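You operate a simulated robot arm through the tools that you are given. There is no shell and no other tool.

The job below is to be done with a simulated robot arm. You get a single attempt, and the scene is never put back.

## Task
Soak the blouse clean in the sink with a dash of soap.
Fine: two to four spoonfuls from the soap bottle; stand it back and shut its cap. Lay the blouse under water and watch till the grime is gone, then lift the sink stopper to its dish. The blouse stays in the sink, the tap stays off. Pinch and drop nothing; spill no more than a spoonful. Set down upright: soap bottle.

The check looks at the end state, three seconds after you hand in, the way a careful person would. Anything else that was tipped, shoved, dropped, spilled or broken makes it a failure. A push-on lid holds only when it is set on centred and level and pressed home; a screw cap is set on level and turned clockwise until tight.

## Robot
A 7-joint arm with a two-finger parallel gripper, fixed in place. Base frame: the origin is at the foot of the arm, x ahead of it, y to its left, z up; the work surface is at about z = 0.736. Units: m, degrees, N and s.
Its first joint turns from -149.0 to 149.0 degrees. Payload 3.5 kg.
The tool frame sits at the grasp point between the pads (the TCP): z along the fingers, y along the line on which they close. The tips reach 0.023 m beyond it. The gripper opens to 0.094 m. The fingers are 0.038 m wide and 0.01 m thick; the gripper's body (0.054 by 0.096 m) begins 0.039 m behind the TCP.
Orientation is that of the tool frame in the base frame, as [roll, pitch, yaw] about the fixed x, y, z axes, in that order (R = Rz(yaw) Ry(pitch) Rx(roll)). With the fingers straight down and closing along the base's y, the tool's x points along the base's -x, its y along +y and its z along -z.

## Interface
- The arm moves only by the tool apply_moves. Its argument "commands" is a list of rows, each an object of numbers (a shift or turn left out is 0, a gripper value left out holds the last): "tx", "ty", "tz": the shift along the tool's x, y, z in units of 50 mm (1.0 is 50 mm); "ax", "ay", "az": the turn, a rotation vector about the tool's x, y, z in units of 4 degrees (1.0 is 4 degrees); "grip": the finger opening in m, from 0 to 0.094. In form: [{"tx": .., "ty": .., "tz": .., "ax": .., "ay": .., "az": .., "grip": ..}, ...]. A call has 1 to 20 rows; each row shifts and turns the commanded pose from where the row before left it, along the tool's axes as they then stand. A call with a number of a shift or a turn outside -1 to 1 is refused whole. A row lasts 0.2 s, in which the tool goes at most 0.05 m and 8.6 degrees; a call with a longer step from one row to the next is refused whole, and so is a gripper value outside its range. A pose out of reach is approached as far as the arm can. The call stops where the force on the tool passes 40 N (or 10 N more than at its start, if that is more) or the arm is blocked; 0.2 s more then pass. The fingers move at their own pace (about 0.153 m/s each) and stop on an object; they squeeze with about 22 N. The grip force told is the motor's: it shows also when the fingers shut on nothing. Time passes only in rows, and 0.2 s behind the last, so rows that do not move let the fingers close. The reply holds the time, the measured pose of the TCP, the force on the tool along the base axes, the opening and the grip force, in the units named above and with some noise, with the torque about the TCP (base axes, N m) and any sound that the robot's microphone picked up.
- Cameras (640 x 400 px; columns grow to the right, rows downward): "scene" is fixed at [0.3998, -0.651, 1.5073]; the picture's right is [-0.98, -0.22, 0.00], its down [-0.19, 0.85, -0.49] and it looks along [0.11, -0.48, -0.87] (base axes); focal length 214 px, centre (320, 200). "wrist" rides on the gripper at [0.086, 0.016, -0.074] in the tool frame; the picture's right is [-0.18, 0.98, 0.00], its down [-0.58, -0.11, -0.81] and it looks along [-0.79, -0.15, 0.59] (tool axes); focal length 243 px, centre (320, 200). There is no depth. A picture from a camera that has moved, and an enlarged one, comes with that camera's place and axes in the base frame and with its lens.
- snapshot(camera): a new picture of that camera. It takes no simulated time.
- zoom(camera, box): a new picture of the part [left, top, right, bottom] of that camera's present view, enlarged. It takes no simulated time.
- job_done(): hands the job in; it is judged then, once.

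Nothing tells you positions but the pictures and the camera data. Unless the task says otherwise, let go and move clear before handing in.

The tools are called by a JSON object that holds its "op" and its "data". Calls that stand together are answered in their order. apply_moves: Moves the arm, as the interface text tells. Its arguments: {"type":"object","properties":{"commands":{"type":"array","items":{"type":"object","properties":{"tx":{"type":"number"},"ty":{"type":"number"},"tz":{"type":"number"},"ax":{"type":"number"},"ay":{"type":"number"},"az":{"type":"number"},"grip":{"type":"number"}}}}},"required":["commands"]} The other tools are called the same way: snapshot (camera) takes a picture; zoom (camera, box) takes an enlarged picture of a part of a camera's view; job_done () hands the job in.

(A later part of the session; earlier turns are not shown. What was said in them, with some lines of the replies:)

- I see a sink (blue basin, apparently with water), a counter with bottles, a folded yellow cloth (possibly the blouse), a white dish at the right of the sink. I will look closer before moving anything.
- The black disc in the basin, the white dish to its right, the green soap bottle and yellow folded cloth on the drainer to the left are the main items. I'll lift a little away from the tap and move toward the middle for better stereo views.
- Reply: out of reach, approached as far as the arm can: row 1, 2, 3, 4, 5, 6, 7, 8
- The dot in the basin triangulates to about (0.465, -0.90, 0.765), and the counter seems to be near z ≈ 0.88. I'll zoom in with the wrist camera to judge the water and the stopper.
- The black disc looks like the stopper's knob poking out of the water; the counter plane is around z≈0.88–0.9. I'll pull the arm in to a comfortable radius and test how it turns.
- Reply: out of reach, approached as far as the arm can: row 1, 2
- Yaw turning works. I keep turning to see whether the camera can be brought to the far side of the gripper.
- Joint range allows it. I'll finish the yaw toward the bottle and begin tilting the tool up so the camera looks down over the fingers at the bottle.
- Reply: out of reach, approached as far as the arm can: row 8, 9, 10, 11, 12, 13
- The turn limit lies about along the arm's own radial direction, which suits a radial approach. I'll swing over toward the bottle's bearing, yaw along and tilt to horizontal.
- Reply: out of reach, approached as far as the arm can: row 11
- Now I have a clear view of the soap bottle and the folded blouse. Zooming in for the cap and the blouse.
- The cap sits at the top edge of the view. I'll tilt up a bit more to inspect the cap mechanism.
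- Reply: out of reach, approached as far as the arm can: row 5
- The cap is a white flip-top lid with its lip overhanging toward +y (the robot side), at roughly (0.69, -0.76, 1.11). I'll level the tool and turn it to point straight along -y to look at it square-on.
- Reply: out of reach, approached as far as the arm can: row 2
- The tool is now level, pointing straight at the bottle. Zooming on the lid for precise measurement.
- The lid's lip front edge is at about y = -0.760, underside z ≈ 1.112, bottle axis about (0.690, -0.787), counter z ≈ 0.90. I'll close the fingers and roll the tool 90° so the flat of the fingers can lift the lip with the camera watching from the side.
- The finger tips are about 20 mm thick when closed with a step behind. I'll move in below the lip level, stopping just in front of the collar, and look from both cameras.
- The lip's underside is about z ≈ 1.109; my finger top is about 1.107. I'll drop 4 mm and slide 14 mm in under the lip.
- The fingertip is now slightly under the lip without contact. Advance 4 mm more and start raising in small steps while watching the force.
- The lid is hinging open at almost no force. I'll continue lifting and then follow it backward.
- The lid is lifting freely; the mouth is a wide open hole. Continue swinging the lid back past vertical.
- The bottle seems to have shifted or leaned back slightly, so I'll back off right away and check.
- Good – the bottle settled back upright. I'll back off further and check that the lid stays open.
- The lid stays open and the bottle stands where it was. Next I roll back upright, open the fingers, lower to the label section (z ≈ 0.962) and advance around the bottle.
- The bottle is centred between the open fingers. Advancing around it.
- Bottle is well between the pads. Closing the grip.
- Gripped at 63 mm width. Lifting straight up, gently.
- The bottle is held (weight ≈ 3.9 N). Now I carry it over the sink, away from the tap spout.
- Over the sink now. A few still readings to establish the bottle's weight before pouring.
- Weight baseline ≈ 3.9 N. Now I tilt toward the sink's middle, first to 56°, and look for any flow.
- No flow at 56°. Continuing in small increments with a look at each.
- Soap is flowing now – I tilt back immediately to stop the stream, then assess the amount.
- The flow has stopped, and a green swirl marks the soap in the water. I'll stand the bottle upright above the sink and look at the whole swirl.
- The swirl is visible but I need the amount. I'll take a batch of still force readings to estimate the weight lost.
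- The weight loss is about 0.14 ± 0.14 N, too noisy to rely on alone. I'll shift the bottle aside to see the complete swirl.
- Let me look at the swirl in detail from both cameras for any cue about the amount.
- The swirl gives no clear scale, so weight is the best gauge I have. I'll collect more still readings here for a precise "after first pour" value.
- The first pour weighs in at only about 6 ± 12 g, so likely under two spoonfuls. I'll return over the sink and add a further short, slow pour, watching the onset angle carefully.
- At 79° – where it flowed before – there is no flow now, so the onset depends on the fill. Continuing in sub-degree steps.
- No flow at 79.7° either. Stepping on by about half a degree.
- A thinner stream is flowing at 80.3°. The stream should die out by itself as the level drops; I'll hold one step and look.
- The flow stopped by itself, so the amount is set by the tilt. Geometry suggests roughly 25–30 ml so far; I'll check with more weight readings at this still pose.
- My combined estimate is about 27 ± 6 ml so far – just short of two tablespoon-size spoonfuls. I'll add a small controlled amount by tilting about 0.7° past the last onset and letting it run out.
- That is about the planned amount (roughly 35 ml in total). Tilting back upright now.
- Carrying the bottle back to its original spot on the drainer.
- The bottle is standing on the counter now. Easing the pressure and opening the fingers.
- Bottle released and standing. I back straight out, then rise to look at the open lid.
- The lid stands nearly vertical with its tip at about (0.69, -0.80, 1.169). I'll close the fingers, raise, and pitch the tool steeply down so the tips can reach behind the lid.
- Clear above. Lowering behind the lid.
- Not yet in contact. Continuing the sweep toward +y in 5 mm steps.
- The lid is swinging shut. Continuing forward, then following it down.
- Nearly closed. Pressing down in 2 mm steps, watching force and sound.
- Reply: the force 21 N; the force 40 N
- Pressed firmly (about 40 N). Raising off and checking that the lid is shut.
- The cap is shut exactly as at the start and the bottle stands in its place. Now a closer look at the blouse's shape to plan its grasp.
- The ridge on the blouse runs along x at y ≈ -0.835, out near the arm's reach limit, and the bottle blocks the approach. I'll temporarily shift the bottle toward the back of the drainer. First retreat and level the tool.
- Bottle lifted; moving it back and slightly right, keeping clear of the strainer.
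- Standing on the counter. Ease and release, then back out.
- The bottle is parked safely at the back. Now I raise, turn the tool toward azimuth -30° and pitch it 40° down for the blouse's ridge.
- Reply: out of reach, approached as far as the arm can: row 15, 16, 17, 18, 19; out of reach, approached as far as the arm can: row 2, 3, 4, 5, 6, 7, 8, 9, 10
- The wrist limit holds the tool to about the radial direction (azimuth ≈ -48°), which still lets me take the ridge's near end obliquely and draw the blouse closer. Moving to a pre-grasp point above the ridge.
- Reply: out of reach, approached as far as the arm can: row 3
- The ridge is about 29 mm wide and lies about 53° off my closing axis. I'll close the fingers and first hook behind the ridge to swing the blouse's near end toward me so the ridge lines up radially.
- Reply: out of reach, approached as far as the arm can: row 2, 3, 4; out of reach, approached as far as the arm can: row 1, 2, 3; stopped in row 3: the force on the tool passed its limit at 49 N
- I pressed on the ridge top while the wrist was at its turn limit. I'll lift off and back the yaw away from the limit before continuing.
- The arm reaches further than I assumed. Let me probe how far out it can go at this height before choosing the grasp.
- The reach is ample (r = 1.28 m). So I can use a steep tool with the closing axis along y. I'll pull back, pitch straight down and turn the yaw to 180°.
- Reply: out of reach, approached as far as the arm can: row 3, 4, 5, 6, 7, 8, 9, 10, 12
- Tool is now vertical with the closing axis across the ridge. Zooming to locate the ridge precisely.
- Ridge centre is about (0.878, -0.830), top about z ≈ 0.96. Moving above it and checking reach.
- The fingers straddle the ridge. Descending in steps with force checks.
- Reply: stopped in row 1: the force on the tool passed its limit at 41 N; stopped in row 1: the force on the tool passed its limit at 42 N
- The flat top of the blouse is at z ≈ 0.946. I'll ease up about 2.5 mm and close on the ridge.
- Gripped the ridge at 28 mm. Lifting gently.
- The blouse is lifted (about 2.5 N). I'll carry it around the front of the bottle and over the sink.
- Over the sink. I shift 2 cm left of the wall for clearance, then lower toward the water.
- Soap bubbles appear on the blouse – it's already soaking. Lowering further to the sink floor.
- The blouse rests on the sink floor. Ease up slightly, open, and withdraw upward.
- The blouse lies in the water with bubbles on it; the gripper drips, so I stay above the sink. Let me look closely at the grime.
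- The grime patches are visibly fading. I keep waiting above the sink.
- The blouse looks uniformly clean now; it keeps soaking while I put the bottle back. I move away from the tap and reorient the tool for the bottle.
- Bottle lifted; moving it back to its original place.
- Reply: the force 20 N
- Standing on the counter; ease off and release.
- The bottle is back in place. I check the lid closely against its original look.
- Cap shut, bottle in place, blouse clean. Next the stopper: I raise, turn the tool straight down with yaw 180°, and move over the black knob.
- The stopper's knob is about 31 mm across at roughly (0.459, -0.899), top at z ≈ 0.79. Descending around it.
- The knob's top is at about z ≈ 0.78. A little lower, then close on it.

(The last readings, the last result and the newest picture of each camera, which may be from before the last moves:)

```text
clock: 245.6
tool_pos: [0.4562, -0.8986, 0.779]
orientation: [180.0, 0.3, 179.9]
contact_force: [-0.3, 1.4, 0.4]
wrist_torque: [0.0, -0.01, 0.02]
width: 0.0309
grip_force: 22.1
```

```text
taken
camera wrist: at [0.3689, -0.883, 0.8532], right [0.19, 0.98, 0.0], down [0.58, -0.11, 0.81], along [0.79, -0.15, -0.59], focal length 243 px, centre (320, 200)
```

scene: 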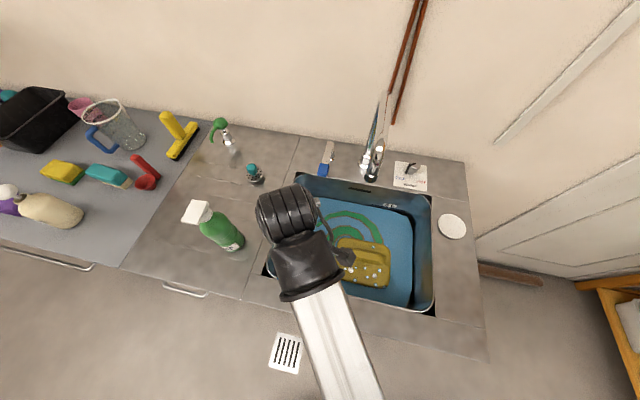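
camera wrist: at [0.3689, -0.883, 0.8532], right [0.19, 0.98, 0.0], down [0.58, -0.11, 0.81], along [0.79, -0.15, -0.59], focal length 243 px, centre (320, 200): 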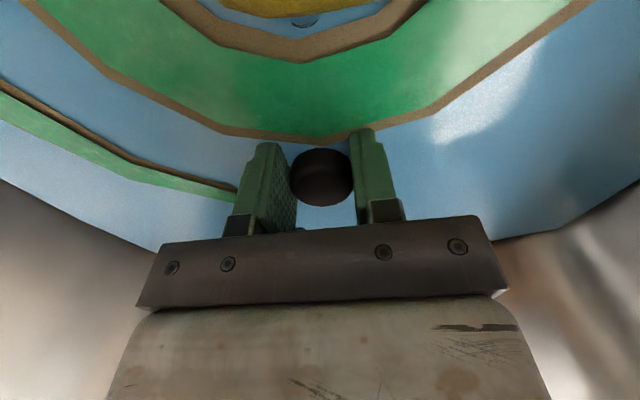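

Gripped the knob at 31 mm. One last check of the blouse before letting the water out.

{"op": "zoom", "data": {"camera": "scene", "box": [320, 225, 410, 295]}}

{"op": "apply_moves", "data": {"commands": [{"tz": -0.1}, {"tz": -0.2}, {"tz": -0.3}]}}

{"op": "snapshot", "data": {"camera": "wrist"}}

```text
5.71 times, centred on (365, 260) of scene
camera zoom: at [0.3998, -0.651, 1.5073], right [-0.98, -0.22, 0.0], down [-0.19, 0.85, -0.49], along [0.11, -0.48, -0.87], focal length 1226 px, centre (63, -143)
```

zoom: 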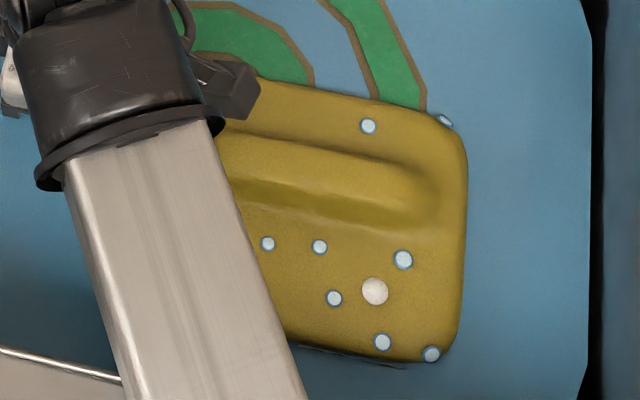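

```text
clock: 246.3
tool_pos: [0.4558, -0.8985, 0.8097]
orientation: [179.9, 0.4, 179.9]
contact_force: [0.2, 0.4, 0.0]
wrist_torque: [-0.02, 0.0, 0.01]
width: 0.0307
grip_force: 22.0
```

```text
taken
camera wrist: at [0.3686, -0.8829, 0.8837], right [0.19, 0.98, 0.0], down [0.58, -0.11, 0.81], along [0.79, -0.15, -0.59], focal length 243 px, centre (320, 200)
```

wrist: 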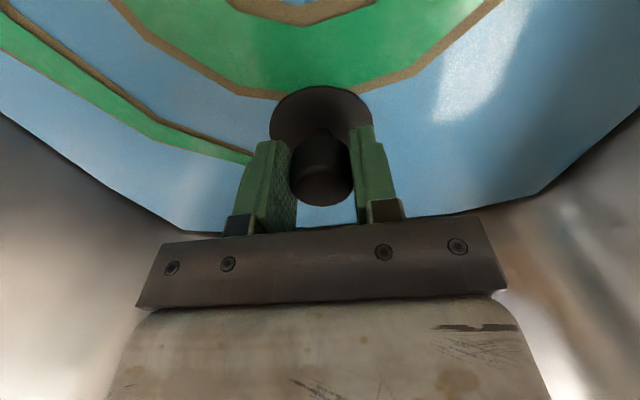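

The stopper is out – a knob on a wider disc. Raising it above the rim and pausing to let it drip over the sink.

{"op": "apply_moves", "data": {"commands": [{"tz": -0.6}, {"tz": -0.7}, {"tz": -0.7}, {"tz": -0.7}, {"tz": -0.7}, {"tz": -0.3}, {}, {}, {}, {}, {}]}}

{"op": "snapshot", "data": {"camera": "wrist"}}

{"op": "snapshot", "data": {"camera": "scene"}}

```text
clock: 248.8
tool_pos: [0.4539, -0.8981, 0.9924]
orientation: [179.9, 0.2, 179.8]
contact_force: [-0.3, 1.0, -0.6]
wrist_torque: [0.03, 0.03, -0.01]
width: 0.0307
grip_force: 22.2
```

```text
taken
camera wrist: at [0.368, -0.8826, 1.0678], right [0.19, 0.98, 0.0], down [0.58, -0.11, 0.81], along [0.79, -0.15, -0.59], focal length 243 px, centre (320, 200)
```

wrist: 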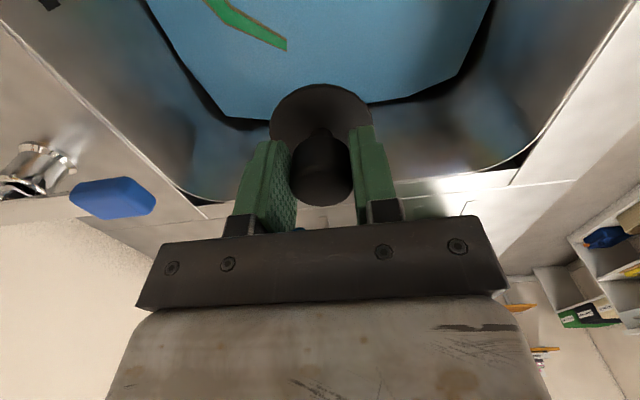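

```text
taken
```

scene: 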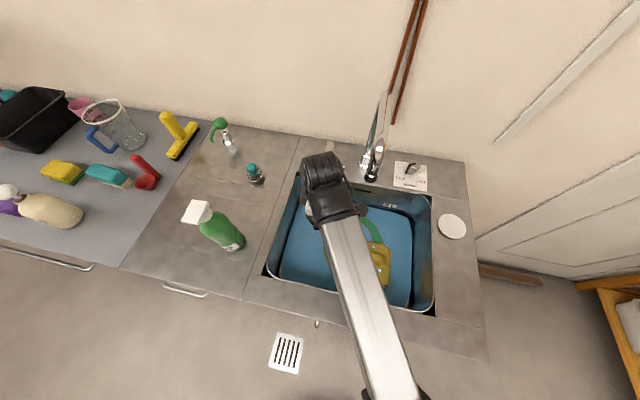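

Now carry the stopper forward and around the tap spout toward the dish at about (0.067, -0.98).

{"op": "apply_moves", "data": {"commands": [{"ty": 0.6}, {"ty": 0.8}, {"ty": 0.8, "tx": 0.3}, {"tx": 0.8, "ty": 0.2}, {"tx": 0.8}, {"tx": 0.8}, {"tx": 0.8}, {"tx": 0.8}, {"tx": 0.8}, {"tx": 0.8}, {"tx": 0.8}, {"tx": 0.4}, {}]}}

{"op": "snapshot", "data": {"camera": "scene"}}

{"op": "snapshot", "data": {"camera": "wrist"}}

```text
clock: 251.6
tool_pos: [0.1006, -0.7779, 0.9934]
orientation: [179.9, 0.1, 180.0]
contact_force: [0.0, 0.3, -1.6]
wrist_torque: [-0.03, 0.01, 0.01]
width: 0.0307
grip_force: 22.3
```

```text
taken
```

scene: 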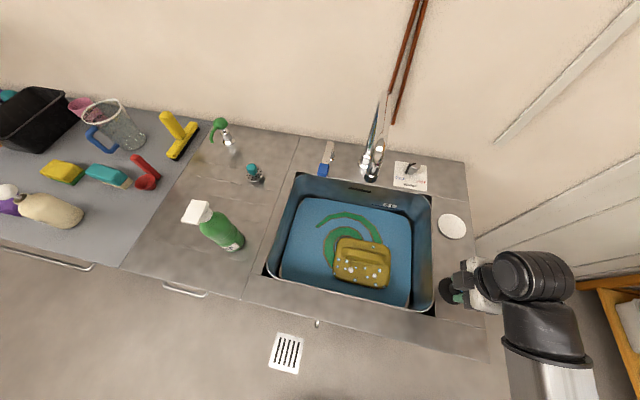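

```text
taken
camera wrist: at [0.0132, -0.7627, 1.0668], right [0.19, 0.98, 0.0], down [0.58, -0.11, 0.81], along [0.79, -0.15, -0.59], focal length 243 px, centre (320, 200)
```

wrist: 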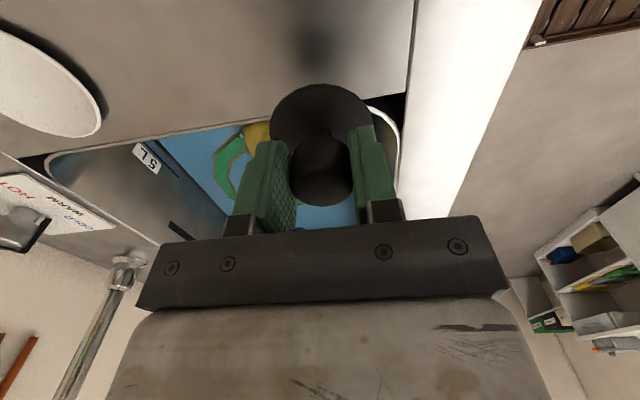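

{"op": "apply_moves", "data": {"commands": [{"ty": -0.8, "tx": 0.2}, {"ty": -0.8, "tx": 0.2}, {"ty": -0.8, "tx": 0.1}, {}]}}

{"op": "snapshot", "data": {"camera": "wrist"}}

{"op": "zoom", "data": {"camera": "scene", "box": [400, 180, 520, 300]}}

```text
clock: 252.6
tool_pos: [0.0745, -0.8993, 0.992]
orientation: [179.9, 0.1, -180.0]
contact_force: [0.3, -0.7, -0.4]
wrist_torque: [-0.02, -0.02, 0.05]
width: 0.0308
grip_force: 22.3
```

```text
taken
camera wrist: at [-0.0123, -0.8829, 1.0665], right [0.19, 0.98, 0.0], down [0.58, -0.11, 0.81], along [0.79, -0.15, -0.59], focal length 243 px, centre (320, 200)
```

wrist: 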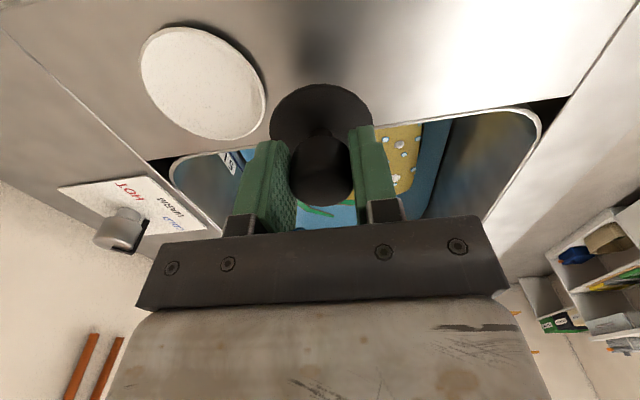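

```text
3.33 times, centred on (460, 240) of scene
camera zoom: at [0.3998, -0.651, 1.5073], right [-0.98, -0.22, 0.0], down [-0.19, 0.85, -0.49], along [0.11, -0.48, -0.87], focal length 715 px, centre (-147, 67)
```

zoom: 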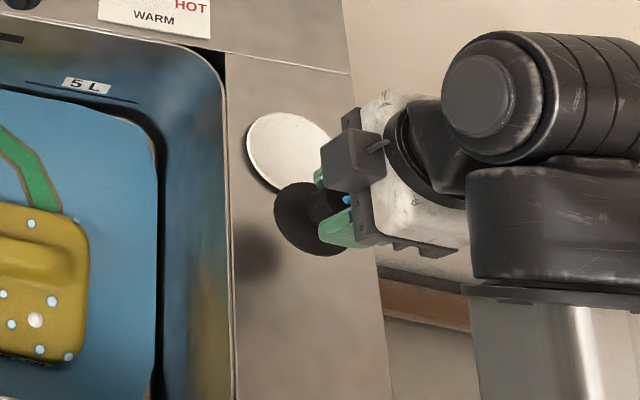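

{"op": "zoom", "data": {"camera": "wrist", "box": [120, 10, 280, 150]}}

```text
2.86 times, centred on (200, 80) of wrist
camera zoom: at [-0.0123, -0.8829, 1.0665], right [0.19, 0.98, 0.0], down [0.58, -0.11, 0.81], along [0.79, -0.15, -0.59], focal length 693 px, centre (663, 543)
```

zoom: 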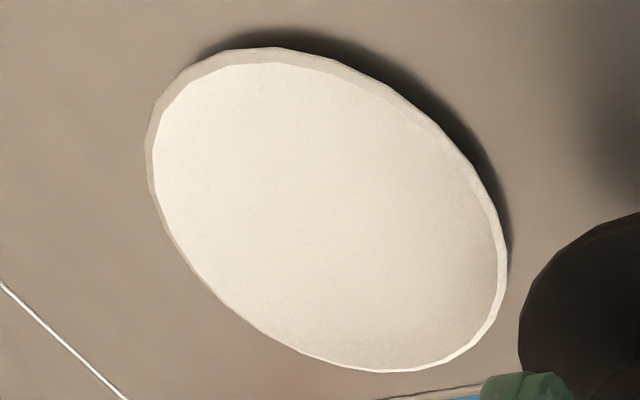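

The dish centre works out to about (0.060, -0.977), a flat disc ~90 mm wide. Moving above it, then lowering with force checks.

{"op": "apply_moves", "data": {"commands": [{"tx": 0.1, "ty": -0.52}, {"tx": 0.1, "ty": -0.52}, {"tx": 0.09, "ty": -0.51}, {}]}}

{"op": "snapshot", "data": {"camera": "wrist"}}

{"op": "zoom", "data": {"camera": "scene", "box": [400, 180, 520, 300]}}

```text
clock: 253.6
tool_pos: [0.0601, -0.9772, 0.9914]
orientation: [179.8, 0.4, 179.9]
contact_force: [1.1, -0.3, 0.4]
wrist_torque: [-0.05, 0.02, 0.01]
width: 0.031
grip_force: 21.7
```

```text
taken
camera wrist: at [-0.027, -0.9602, 1.066], right [0.19, 0.98, 0.0], down [0.58, -0.11, 0.81], along [0.79, -0.15, -0.59], focal length 243 px, centre (320, 200)
```

wrist: 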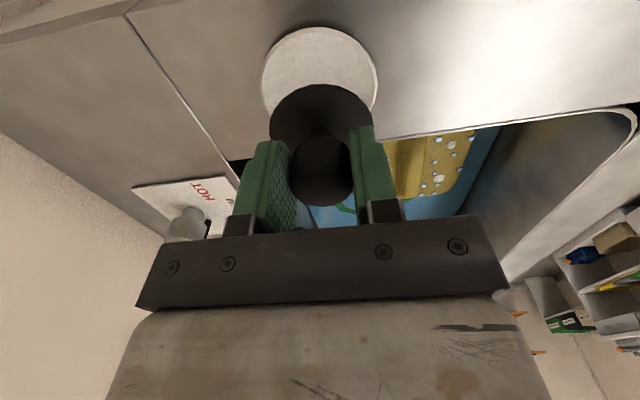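

```text
3.33 times, centred on (460, 240) of scene
camera zoom: at [0.3998, -0.651, 1.5073], right [-0.98, -0.22, 0.0], down [-0.19, 0.85, -0.49], along [0.11, -0.48, -0.87], focal length 715 px, centre (-147, 67)
```

zoom: 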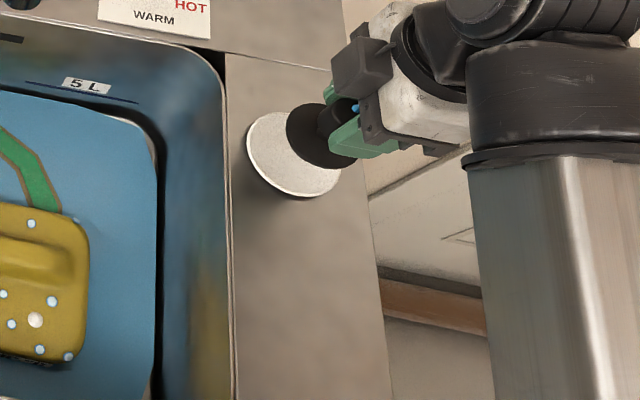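

Alignment is good (dish centre ≈ (0.063, -0.978)). Lowering.

{"op": "apply_moves", "data": {"commands": [{"tx": -0.06, "tz": 0.2}, {"tz": 0.2}]}}

{"op": "apply_moves", "data": {"commands": [{"tz": 0.06}]}}

{"op": "apply_moves", "data": {"commands": [{"tz": 0.06}]}}

{"op": "snapshot", "data": {"camera": "wrist"}}

{"op": "zoom", "data": {"camera": "scene", "box": [420, 190, 500, 250]}}

```text
clock: 254.2
tool_pos: [0.0633, -0.9759, 0.9727]
orientation: [179.9, 0.2, 179.8]
contact_force: [-0.2, -0.2, 0.4]
wrist_torque: [0.02, -0.02, -0.01]
width: 0.0311
grip_force: 22.1
```

```text
clock: 254.6
tool_pos: [0.0619, -0.9769, 0.9702]
orientation: [179.9, 0.2, 179.9]
contact_force: [0.3, -0.1, -0.9]
wrist_torque: [0.0, -0.02, 0.01]
width: 0.0308
grip_force: 21.9
```

```text
clock: 254.9
tool_pos: [0.0625, -0.9758, 0.9678]
orientation: [179.9, 0.2, 179.9]
contact_force: [-0.4, 0.3, -0.1]
wrist_torque: [0.0, -0.02, -0.01]
width: 0.0309
grip_force: 21.9
```

```text
taken
camera wrist: at [-0.0239, -0.9601, 1.0403], right [0.19, 0.98, 0.0], down [0.58, -0.11, 0.81], along [0.79, -0.15, -0.59], focal length 243 px, centre (320, 200)
```

wrist: 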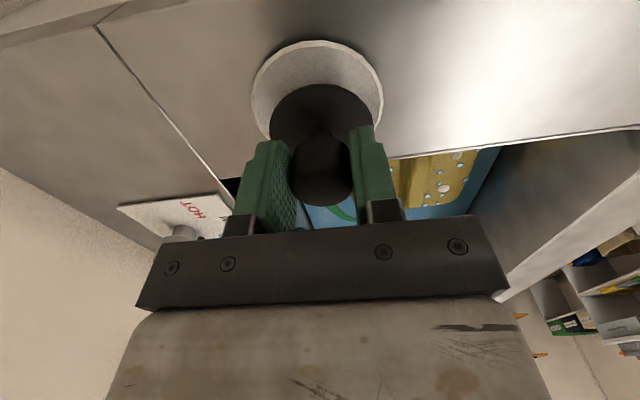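

```text
6.67 times, centred on (460, 220) of scene
camera zoom: at [0.3998, -0.651, 1.5073], right [-0.98, -0.22, 0.0], down [-0.19, 0.85, -0.49], along [0.11, -0.48, -0.87], focal length 1430 px, centre (-613, 67)
```

zoom: 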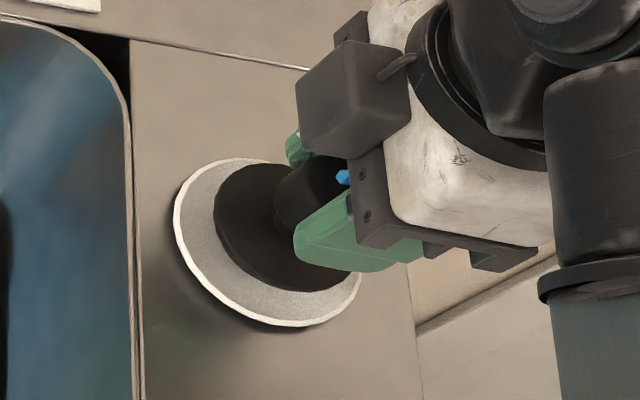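

{"op": "apply_moves", "data": {"commands": [{"tz": 0.06}]}}

{"op": "apply_moves", "data": {"commands": [{"tz": 0.06}]}}

{"op": "apply_moves", "data": {"commands": [{"tz": 0.06}]}}

{"op": "zoom", "data": {"camera": "scene", "box": [420, 190, 500, 250]}}

```text
clock: 255.3
tool_pos: [0.0629, -0.976, 0.9632]
orientation: [180.0, 0.3, 179.9]
contact_force: [-0.8, 0.3, -0.9]
wrist_torque: [-0.02, -0.02, 0.01]
width: 0.031
grip_force: 22.1
```

```text
clock: 255.8
tool_pos: [0.0631, -0.9759, 0.959]
orientation: [179.9, 0.2, 179.9]
contact_force: [0.3, 0.5, 0.0]
wrist_torque: [0.01, 0.0, 0.0]
width: 0.0308
grip_force: 22.0
```

```text
clock: 256.1
tool_pos: [0.0631, -0.9757, 0.9596]
orientation: [-180.0, 0.2, 180.0]
contact_force: [-0.9, -0.8, 18.5]
wrist_torque: [0.0, -0.09, -0.02]
width: 0.0307
grip_force: 21.7
```

```text
6.67 times, centred on (460, 220) of scene
camera zoom: at [0.3998, -0.651, 1.5073], right [-0.98, -0.22, 0.0], down [-0.19, 0.85, -0.49], along [0.11, -0.48, -0.87], focal length 1430 px, centre (-613, 67)
```

zoom: 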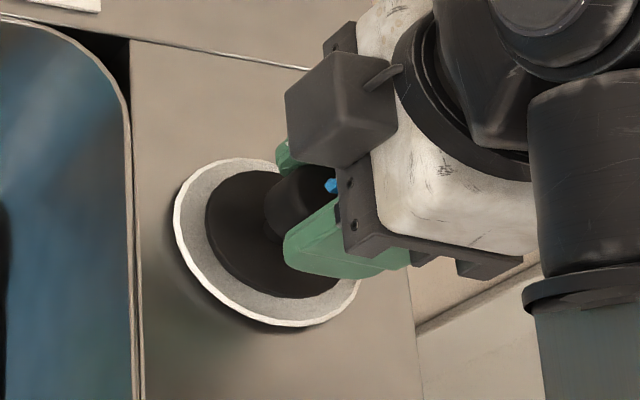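

Contact with the dish. Easing up slightly, then opening.

{"op": "apply_moves", "data": {"commands": [{"tz": -0.03}, {}]}}

{"op": "apply_moves", "data": {"commands": [{"grip": 0.036}, {"grip": 0.045}, {"grip": 0.06}, {}]}}

{"op": "apply_moves", "data": {"commands": [{"tz": -0.2}, {"tz": -0.5}, {"tz": -0.8}, {"tz": -0.6}]}}

{"op": "snapshot", "data": {"camera": "wrist"}}

{"op": "snapshot", "data": {"camera": "scene"}}

```text
clock: 256.8
tool_pos: [0.0622, -0.9763, 0.9592]
orientation: [-179.9, 0.3, 179.9]
contact_force: [0.4, -1.2, 9.6]
wrist_torque: [-0.11, -0.03, -0.02]
width: 0.031
grip_force: 21.9
```

```text
clock: 257.8
tool_pos: [0.0634, -0.9748, 0.9581]
orientation: [179.9, 0.1, 179.9]
contact_force: [0.5, -0.7, -0.4]
wrist_torque: [0.0, 0.0, -0.03]
width: 0.0601
grip_force: 0.0
```

```text
clock: 258.8
tool_pos: [0.0623, -0.9748, 1.0648]
orientation: [179.9, 0.3, 180.0]
contact_force: [-1.8, -0.4, 0.3]
wrist_torque: [0.0, -0.02, 0.0]
width: 0.0599
grip_force: 0.1
```

```text
taken
camera wrist: at [-0.0239, -0.9608, 1.1383], right [0.19, 0.98, 0.0], down [0.58, -0.11, 0.81], along [0.79, -0.15, -0.59], focal length 243 px, centre (320, 200)
```

wrist: 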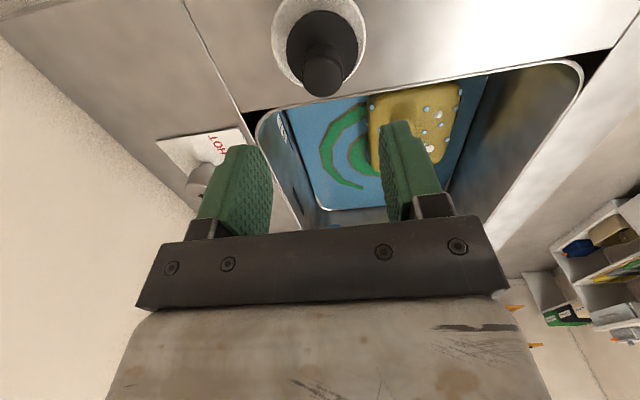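

```text
taken
```

scene: 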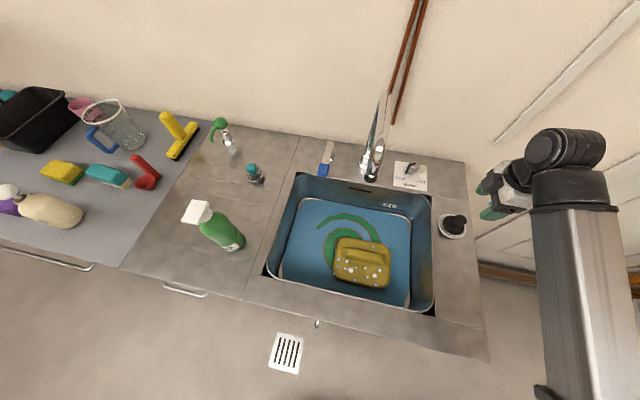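

The stopper sits on its dish. I move the arm clear and inspect the sink, dish and bottle.

{"op": "apply_moves", "data": {"commands": [{"ty": 0.6}, {"ty": 0.8}, {"ty": 0.8}, {"ty": 0.8}, {"ty": 0.8}, {"ty": 0.8}]}}

{"op": "zoom", "data": {"camera": "scene", "box": [250, 150, 450, 310]}}

{"op": "zoom", "data": {"camera": "scene", "box": [420, 190, 500, 250]}}

{"op": "zoom", "data": {"camera": "scene", "box": [150, 160, 270, 270]}}

```text
clock: 260.1
tool_pos: [0.0635, -0.7457, 1.0635]
orientation: [179.9, 0.3, 179.9]
contact_force: [-0.3, 0.0, -0.3]
wrist_torque: [0.04, 0.01, 0.02]
width: 0.0601
grip_force: 0.1
```

```text
2.50 times, centred on (350, 230) of scene
camera zoom: at [0.3998, -0.651, 1.5073], right [-0.98, -0.22, 0.0], down [-0.19, 0.85, -0.49], along [0.11, -0.48, -0.87], focal length 536 px, centre (245, 125)
```

zoom: 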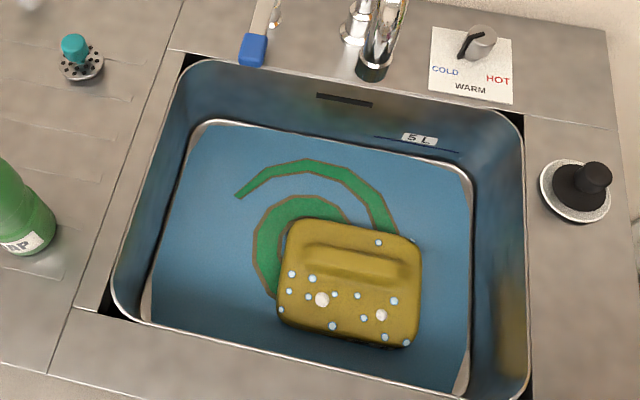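

```text
6.67 times, centred on (460, 220) of scene
camera zoom: at [0.3998, -0.651, 1.5073], right [-0.98, -0.22, 0.0], down [-0.19, 0.85, -0.49], along [0.11, -0.48, -0.87], focal length 1430 px, centre (-613, 67)
```

zoom: 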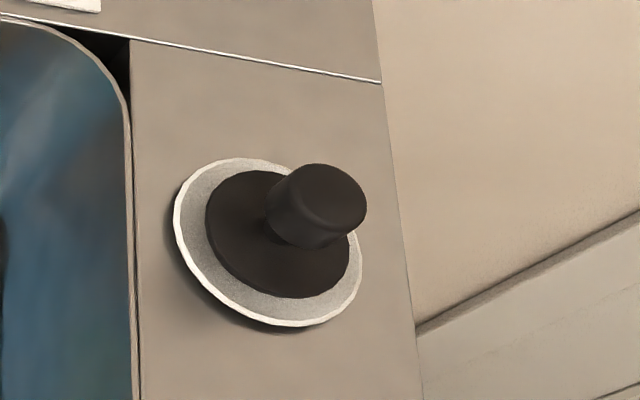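

```text
3.64 times, centred on (210, 215) of scene
camera zoom: at [0.3998, -0.651, 1.5073], right [-0.98, -0.22, 0.0], down [-0.19, 0.85, -0.49], along [0.11, -0.48, -0.87], focal length 780 px, centre (720, 146)
```

zoom: 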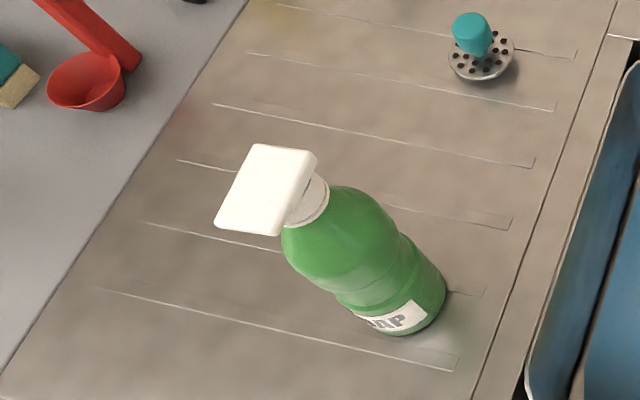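

The water is draining and everything stands properly. I'll wait for the sink to empty and take a last look.

{"op": "apply_moves", "data": {"commands": [{}, {}, {}, {}, {}, {}, {}, {}, {}, {}, {}, {}, {}, {}, {}, {}, {}, {}, {}, {}]}}

{"op": "apply_moves", "data": {"commands": [{}, {}, {}, {}, {}, {}, {}, {}, {}, {}, {}, {}, {}, {}, {}, {}, {}, {}, {}, {}]}}

{"op": "apply_moves", "data": {"commands": [{}, {}, {}, {}, {}, {}, {}, {}, {}, {}, {}, {}, {}, {}, {}, {}, {}, {}, {}, {}]}}

{"op": "apply_moves", "data": {"commands": [{}, {}, {}, {}, {}, {}, {}, {}, {}, {}, {}, {}, {}, {}, {}, {}, {}, {}, {}, {}]}}

{"op": "zoom", "data": {"camera": "scene", "box": [250, 150, 450, 310]}}

{"op": "snapshot", "data": {"camera": "scene"}}

```text
clock: 264.4
tool_pos: [0.0632, -0.7466, 1.064]
orientation: [179.9, 0.2, 179.9]
contact_force: [0.2, 0.0, 0.0]
wrist_torque: [-0.04, 0.03, -0.02]
width: 0.0598
grip_force: 0.0
```

```text
clock: 268.6
tool_pos: [0.0643, -0.7458, 1.063]
orientation: [179.9, 0.2, 179.9]
contact_force: [0.1, -0.1, -0.4]
wrist_torque: [-0.03, 0.0, 0.02]
width: 0.06
grip_force: 0.0
```

```text
clock: 272.8
tool_pos: [0.0629, -0.7463, 1.0637]
orientation: [179.9, 0.2, 179.9]
contact_force: [-0.3, -0.4, 0.3]
wrist_torque: [0.01, -0.01, -0.02]
width: 0.0599
grip_force: 0.0
```

```text
clock: 276.9
tool_pos: [0.0633, -0.7457, 1.0624]
orientation: [179.9, 0.3, 179.9]
contact_force: [0.4, 0.0, -0.6]
wrist_torque: [0.0, -0.02, 0.01]
width: 0.0599
grip_force: 0.0
```

```text
2.50 times, centred on (350, 230) of scene
camera zoom: at [0.3998, -0.651, 1.5073], right [-0.98, -0.22, 0.0], down [-0.19, 0.85, -0.49], along [0.11, -0.48, -0.87], focal length 536 px, centre (245, 125)
```

zoom: 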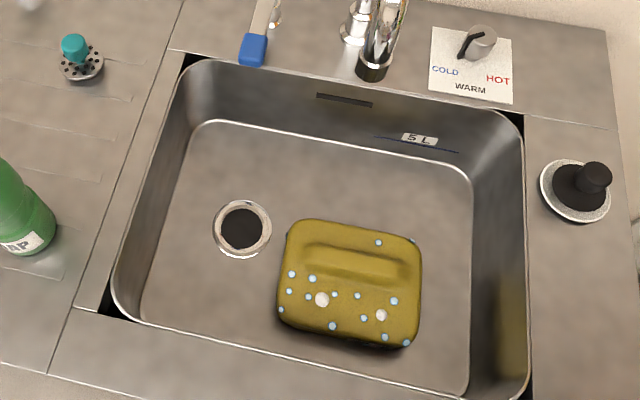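

```text
taken
```

scene: 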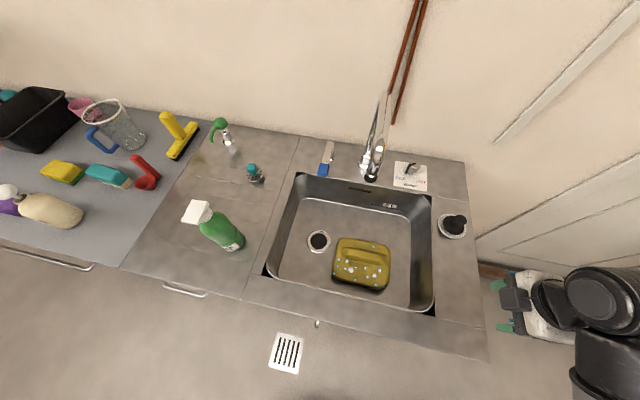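

The sink has drained. The clean blouse lies in it, and the stopper rests on its dish. The soap bottle stands capped in its old place, the tap is off and the arm is clear. I measured the soap by tilt and weight at roughly 35 ml, so the two-to-four-spoonful dose is an estimate. Handing in.

{"op": "job_done", "data": {}}

```text
The job is handed in.
```

I've handed the job in. The last pictures show everything where it should be, but the soap dose is an estimate.

- **Blouse:** it lies in the sink with the grime gone. It soaked for about 75 seconds and looked clean about halfway through.
- **Soap:** I poured in short, careful tilts and judged the amount from the tilt angle and noisy weight readings, at about 35 ml. That is two to four spoonfuls if a spoonful is about 10–15 ml. With a teaspoon of about 5 ml it would be too much.
- **Soap bottle:** it stands upright within a few millimetres of its original spot, with the cap pressed shut. I moved it to the back of the drainer for a while so I could reach the blouse.
- **Stopper:** it rests centred on its dish, and the sink has drained.
- **Tap and the rest:** the tap was never touched. I saw nothing tipped, dropped or spilled, and the arm is clear of everything.

While opening the cap I briefly leaned the bottle back. It settled upright again when I backed off.
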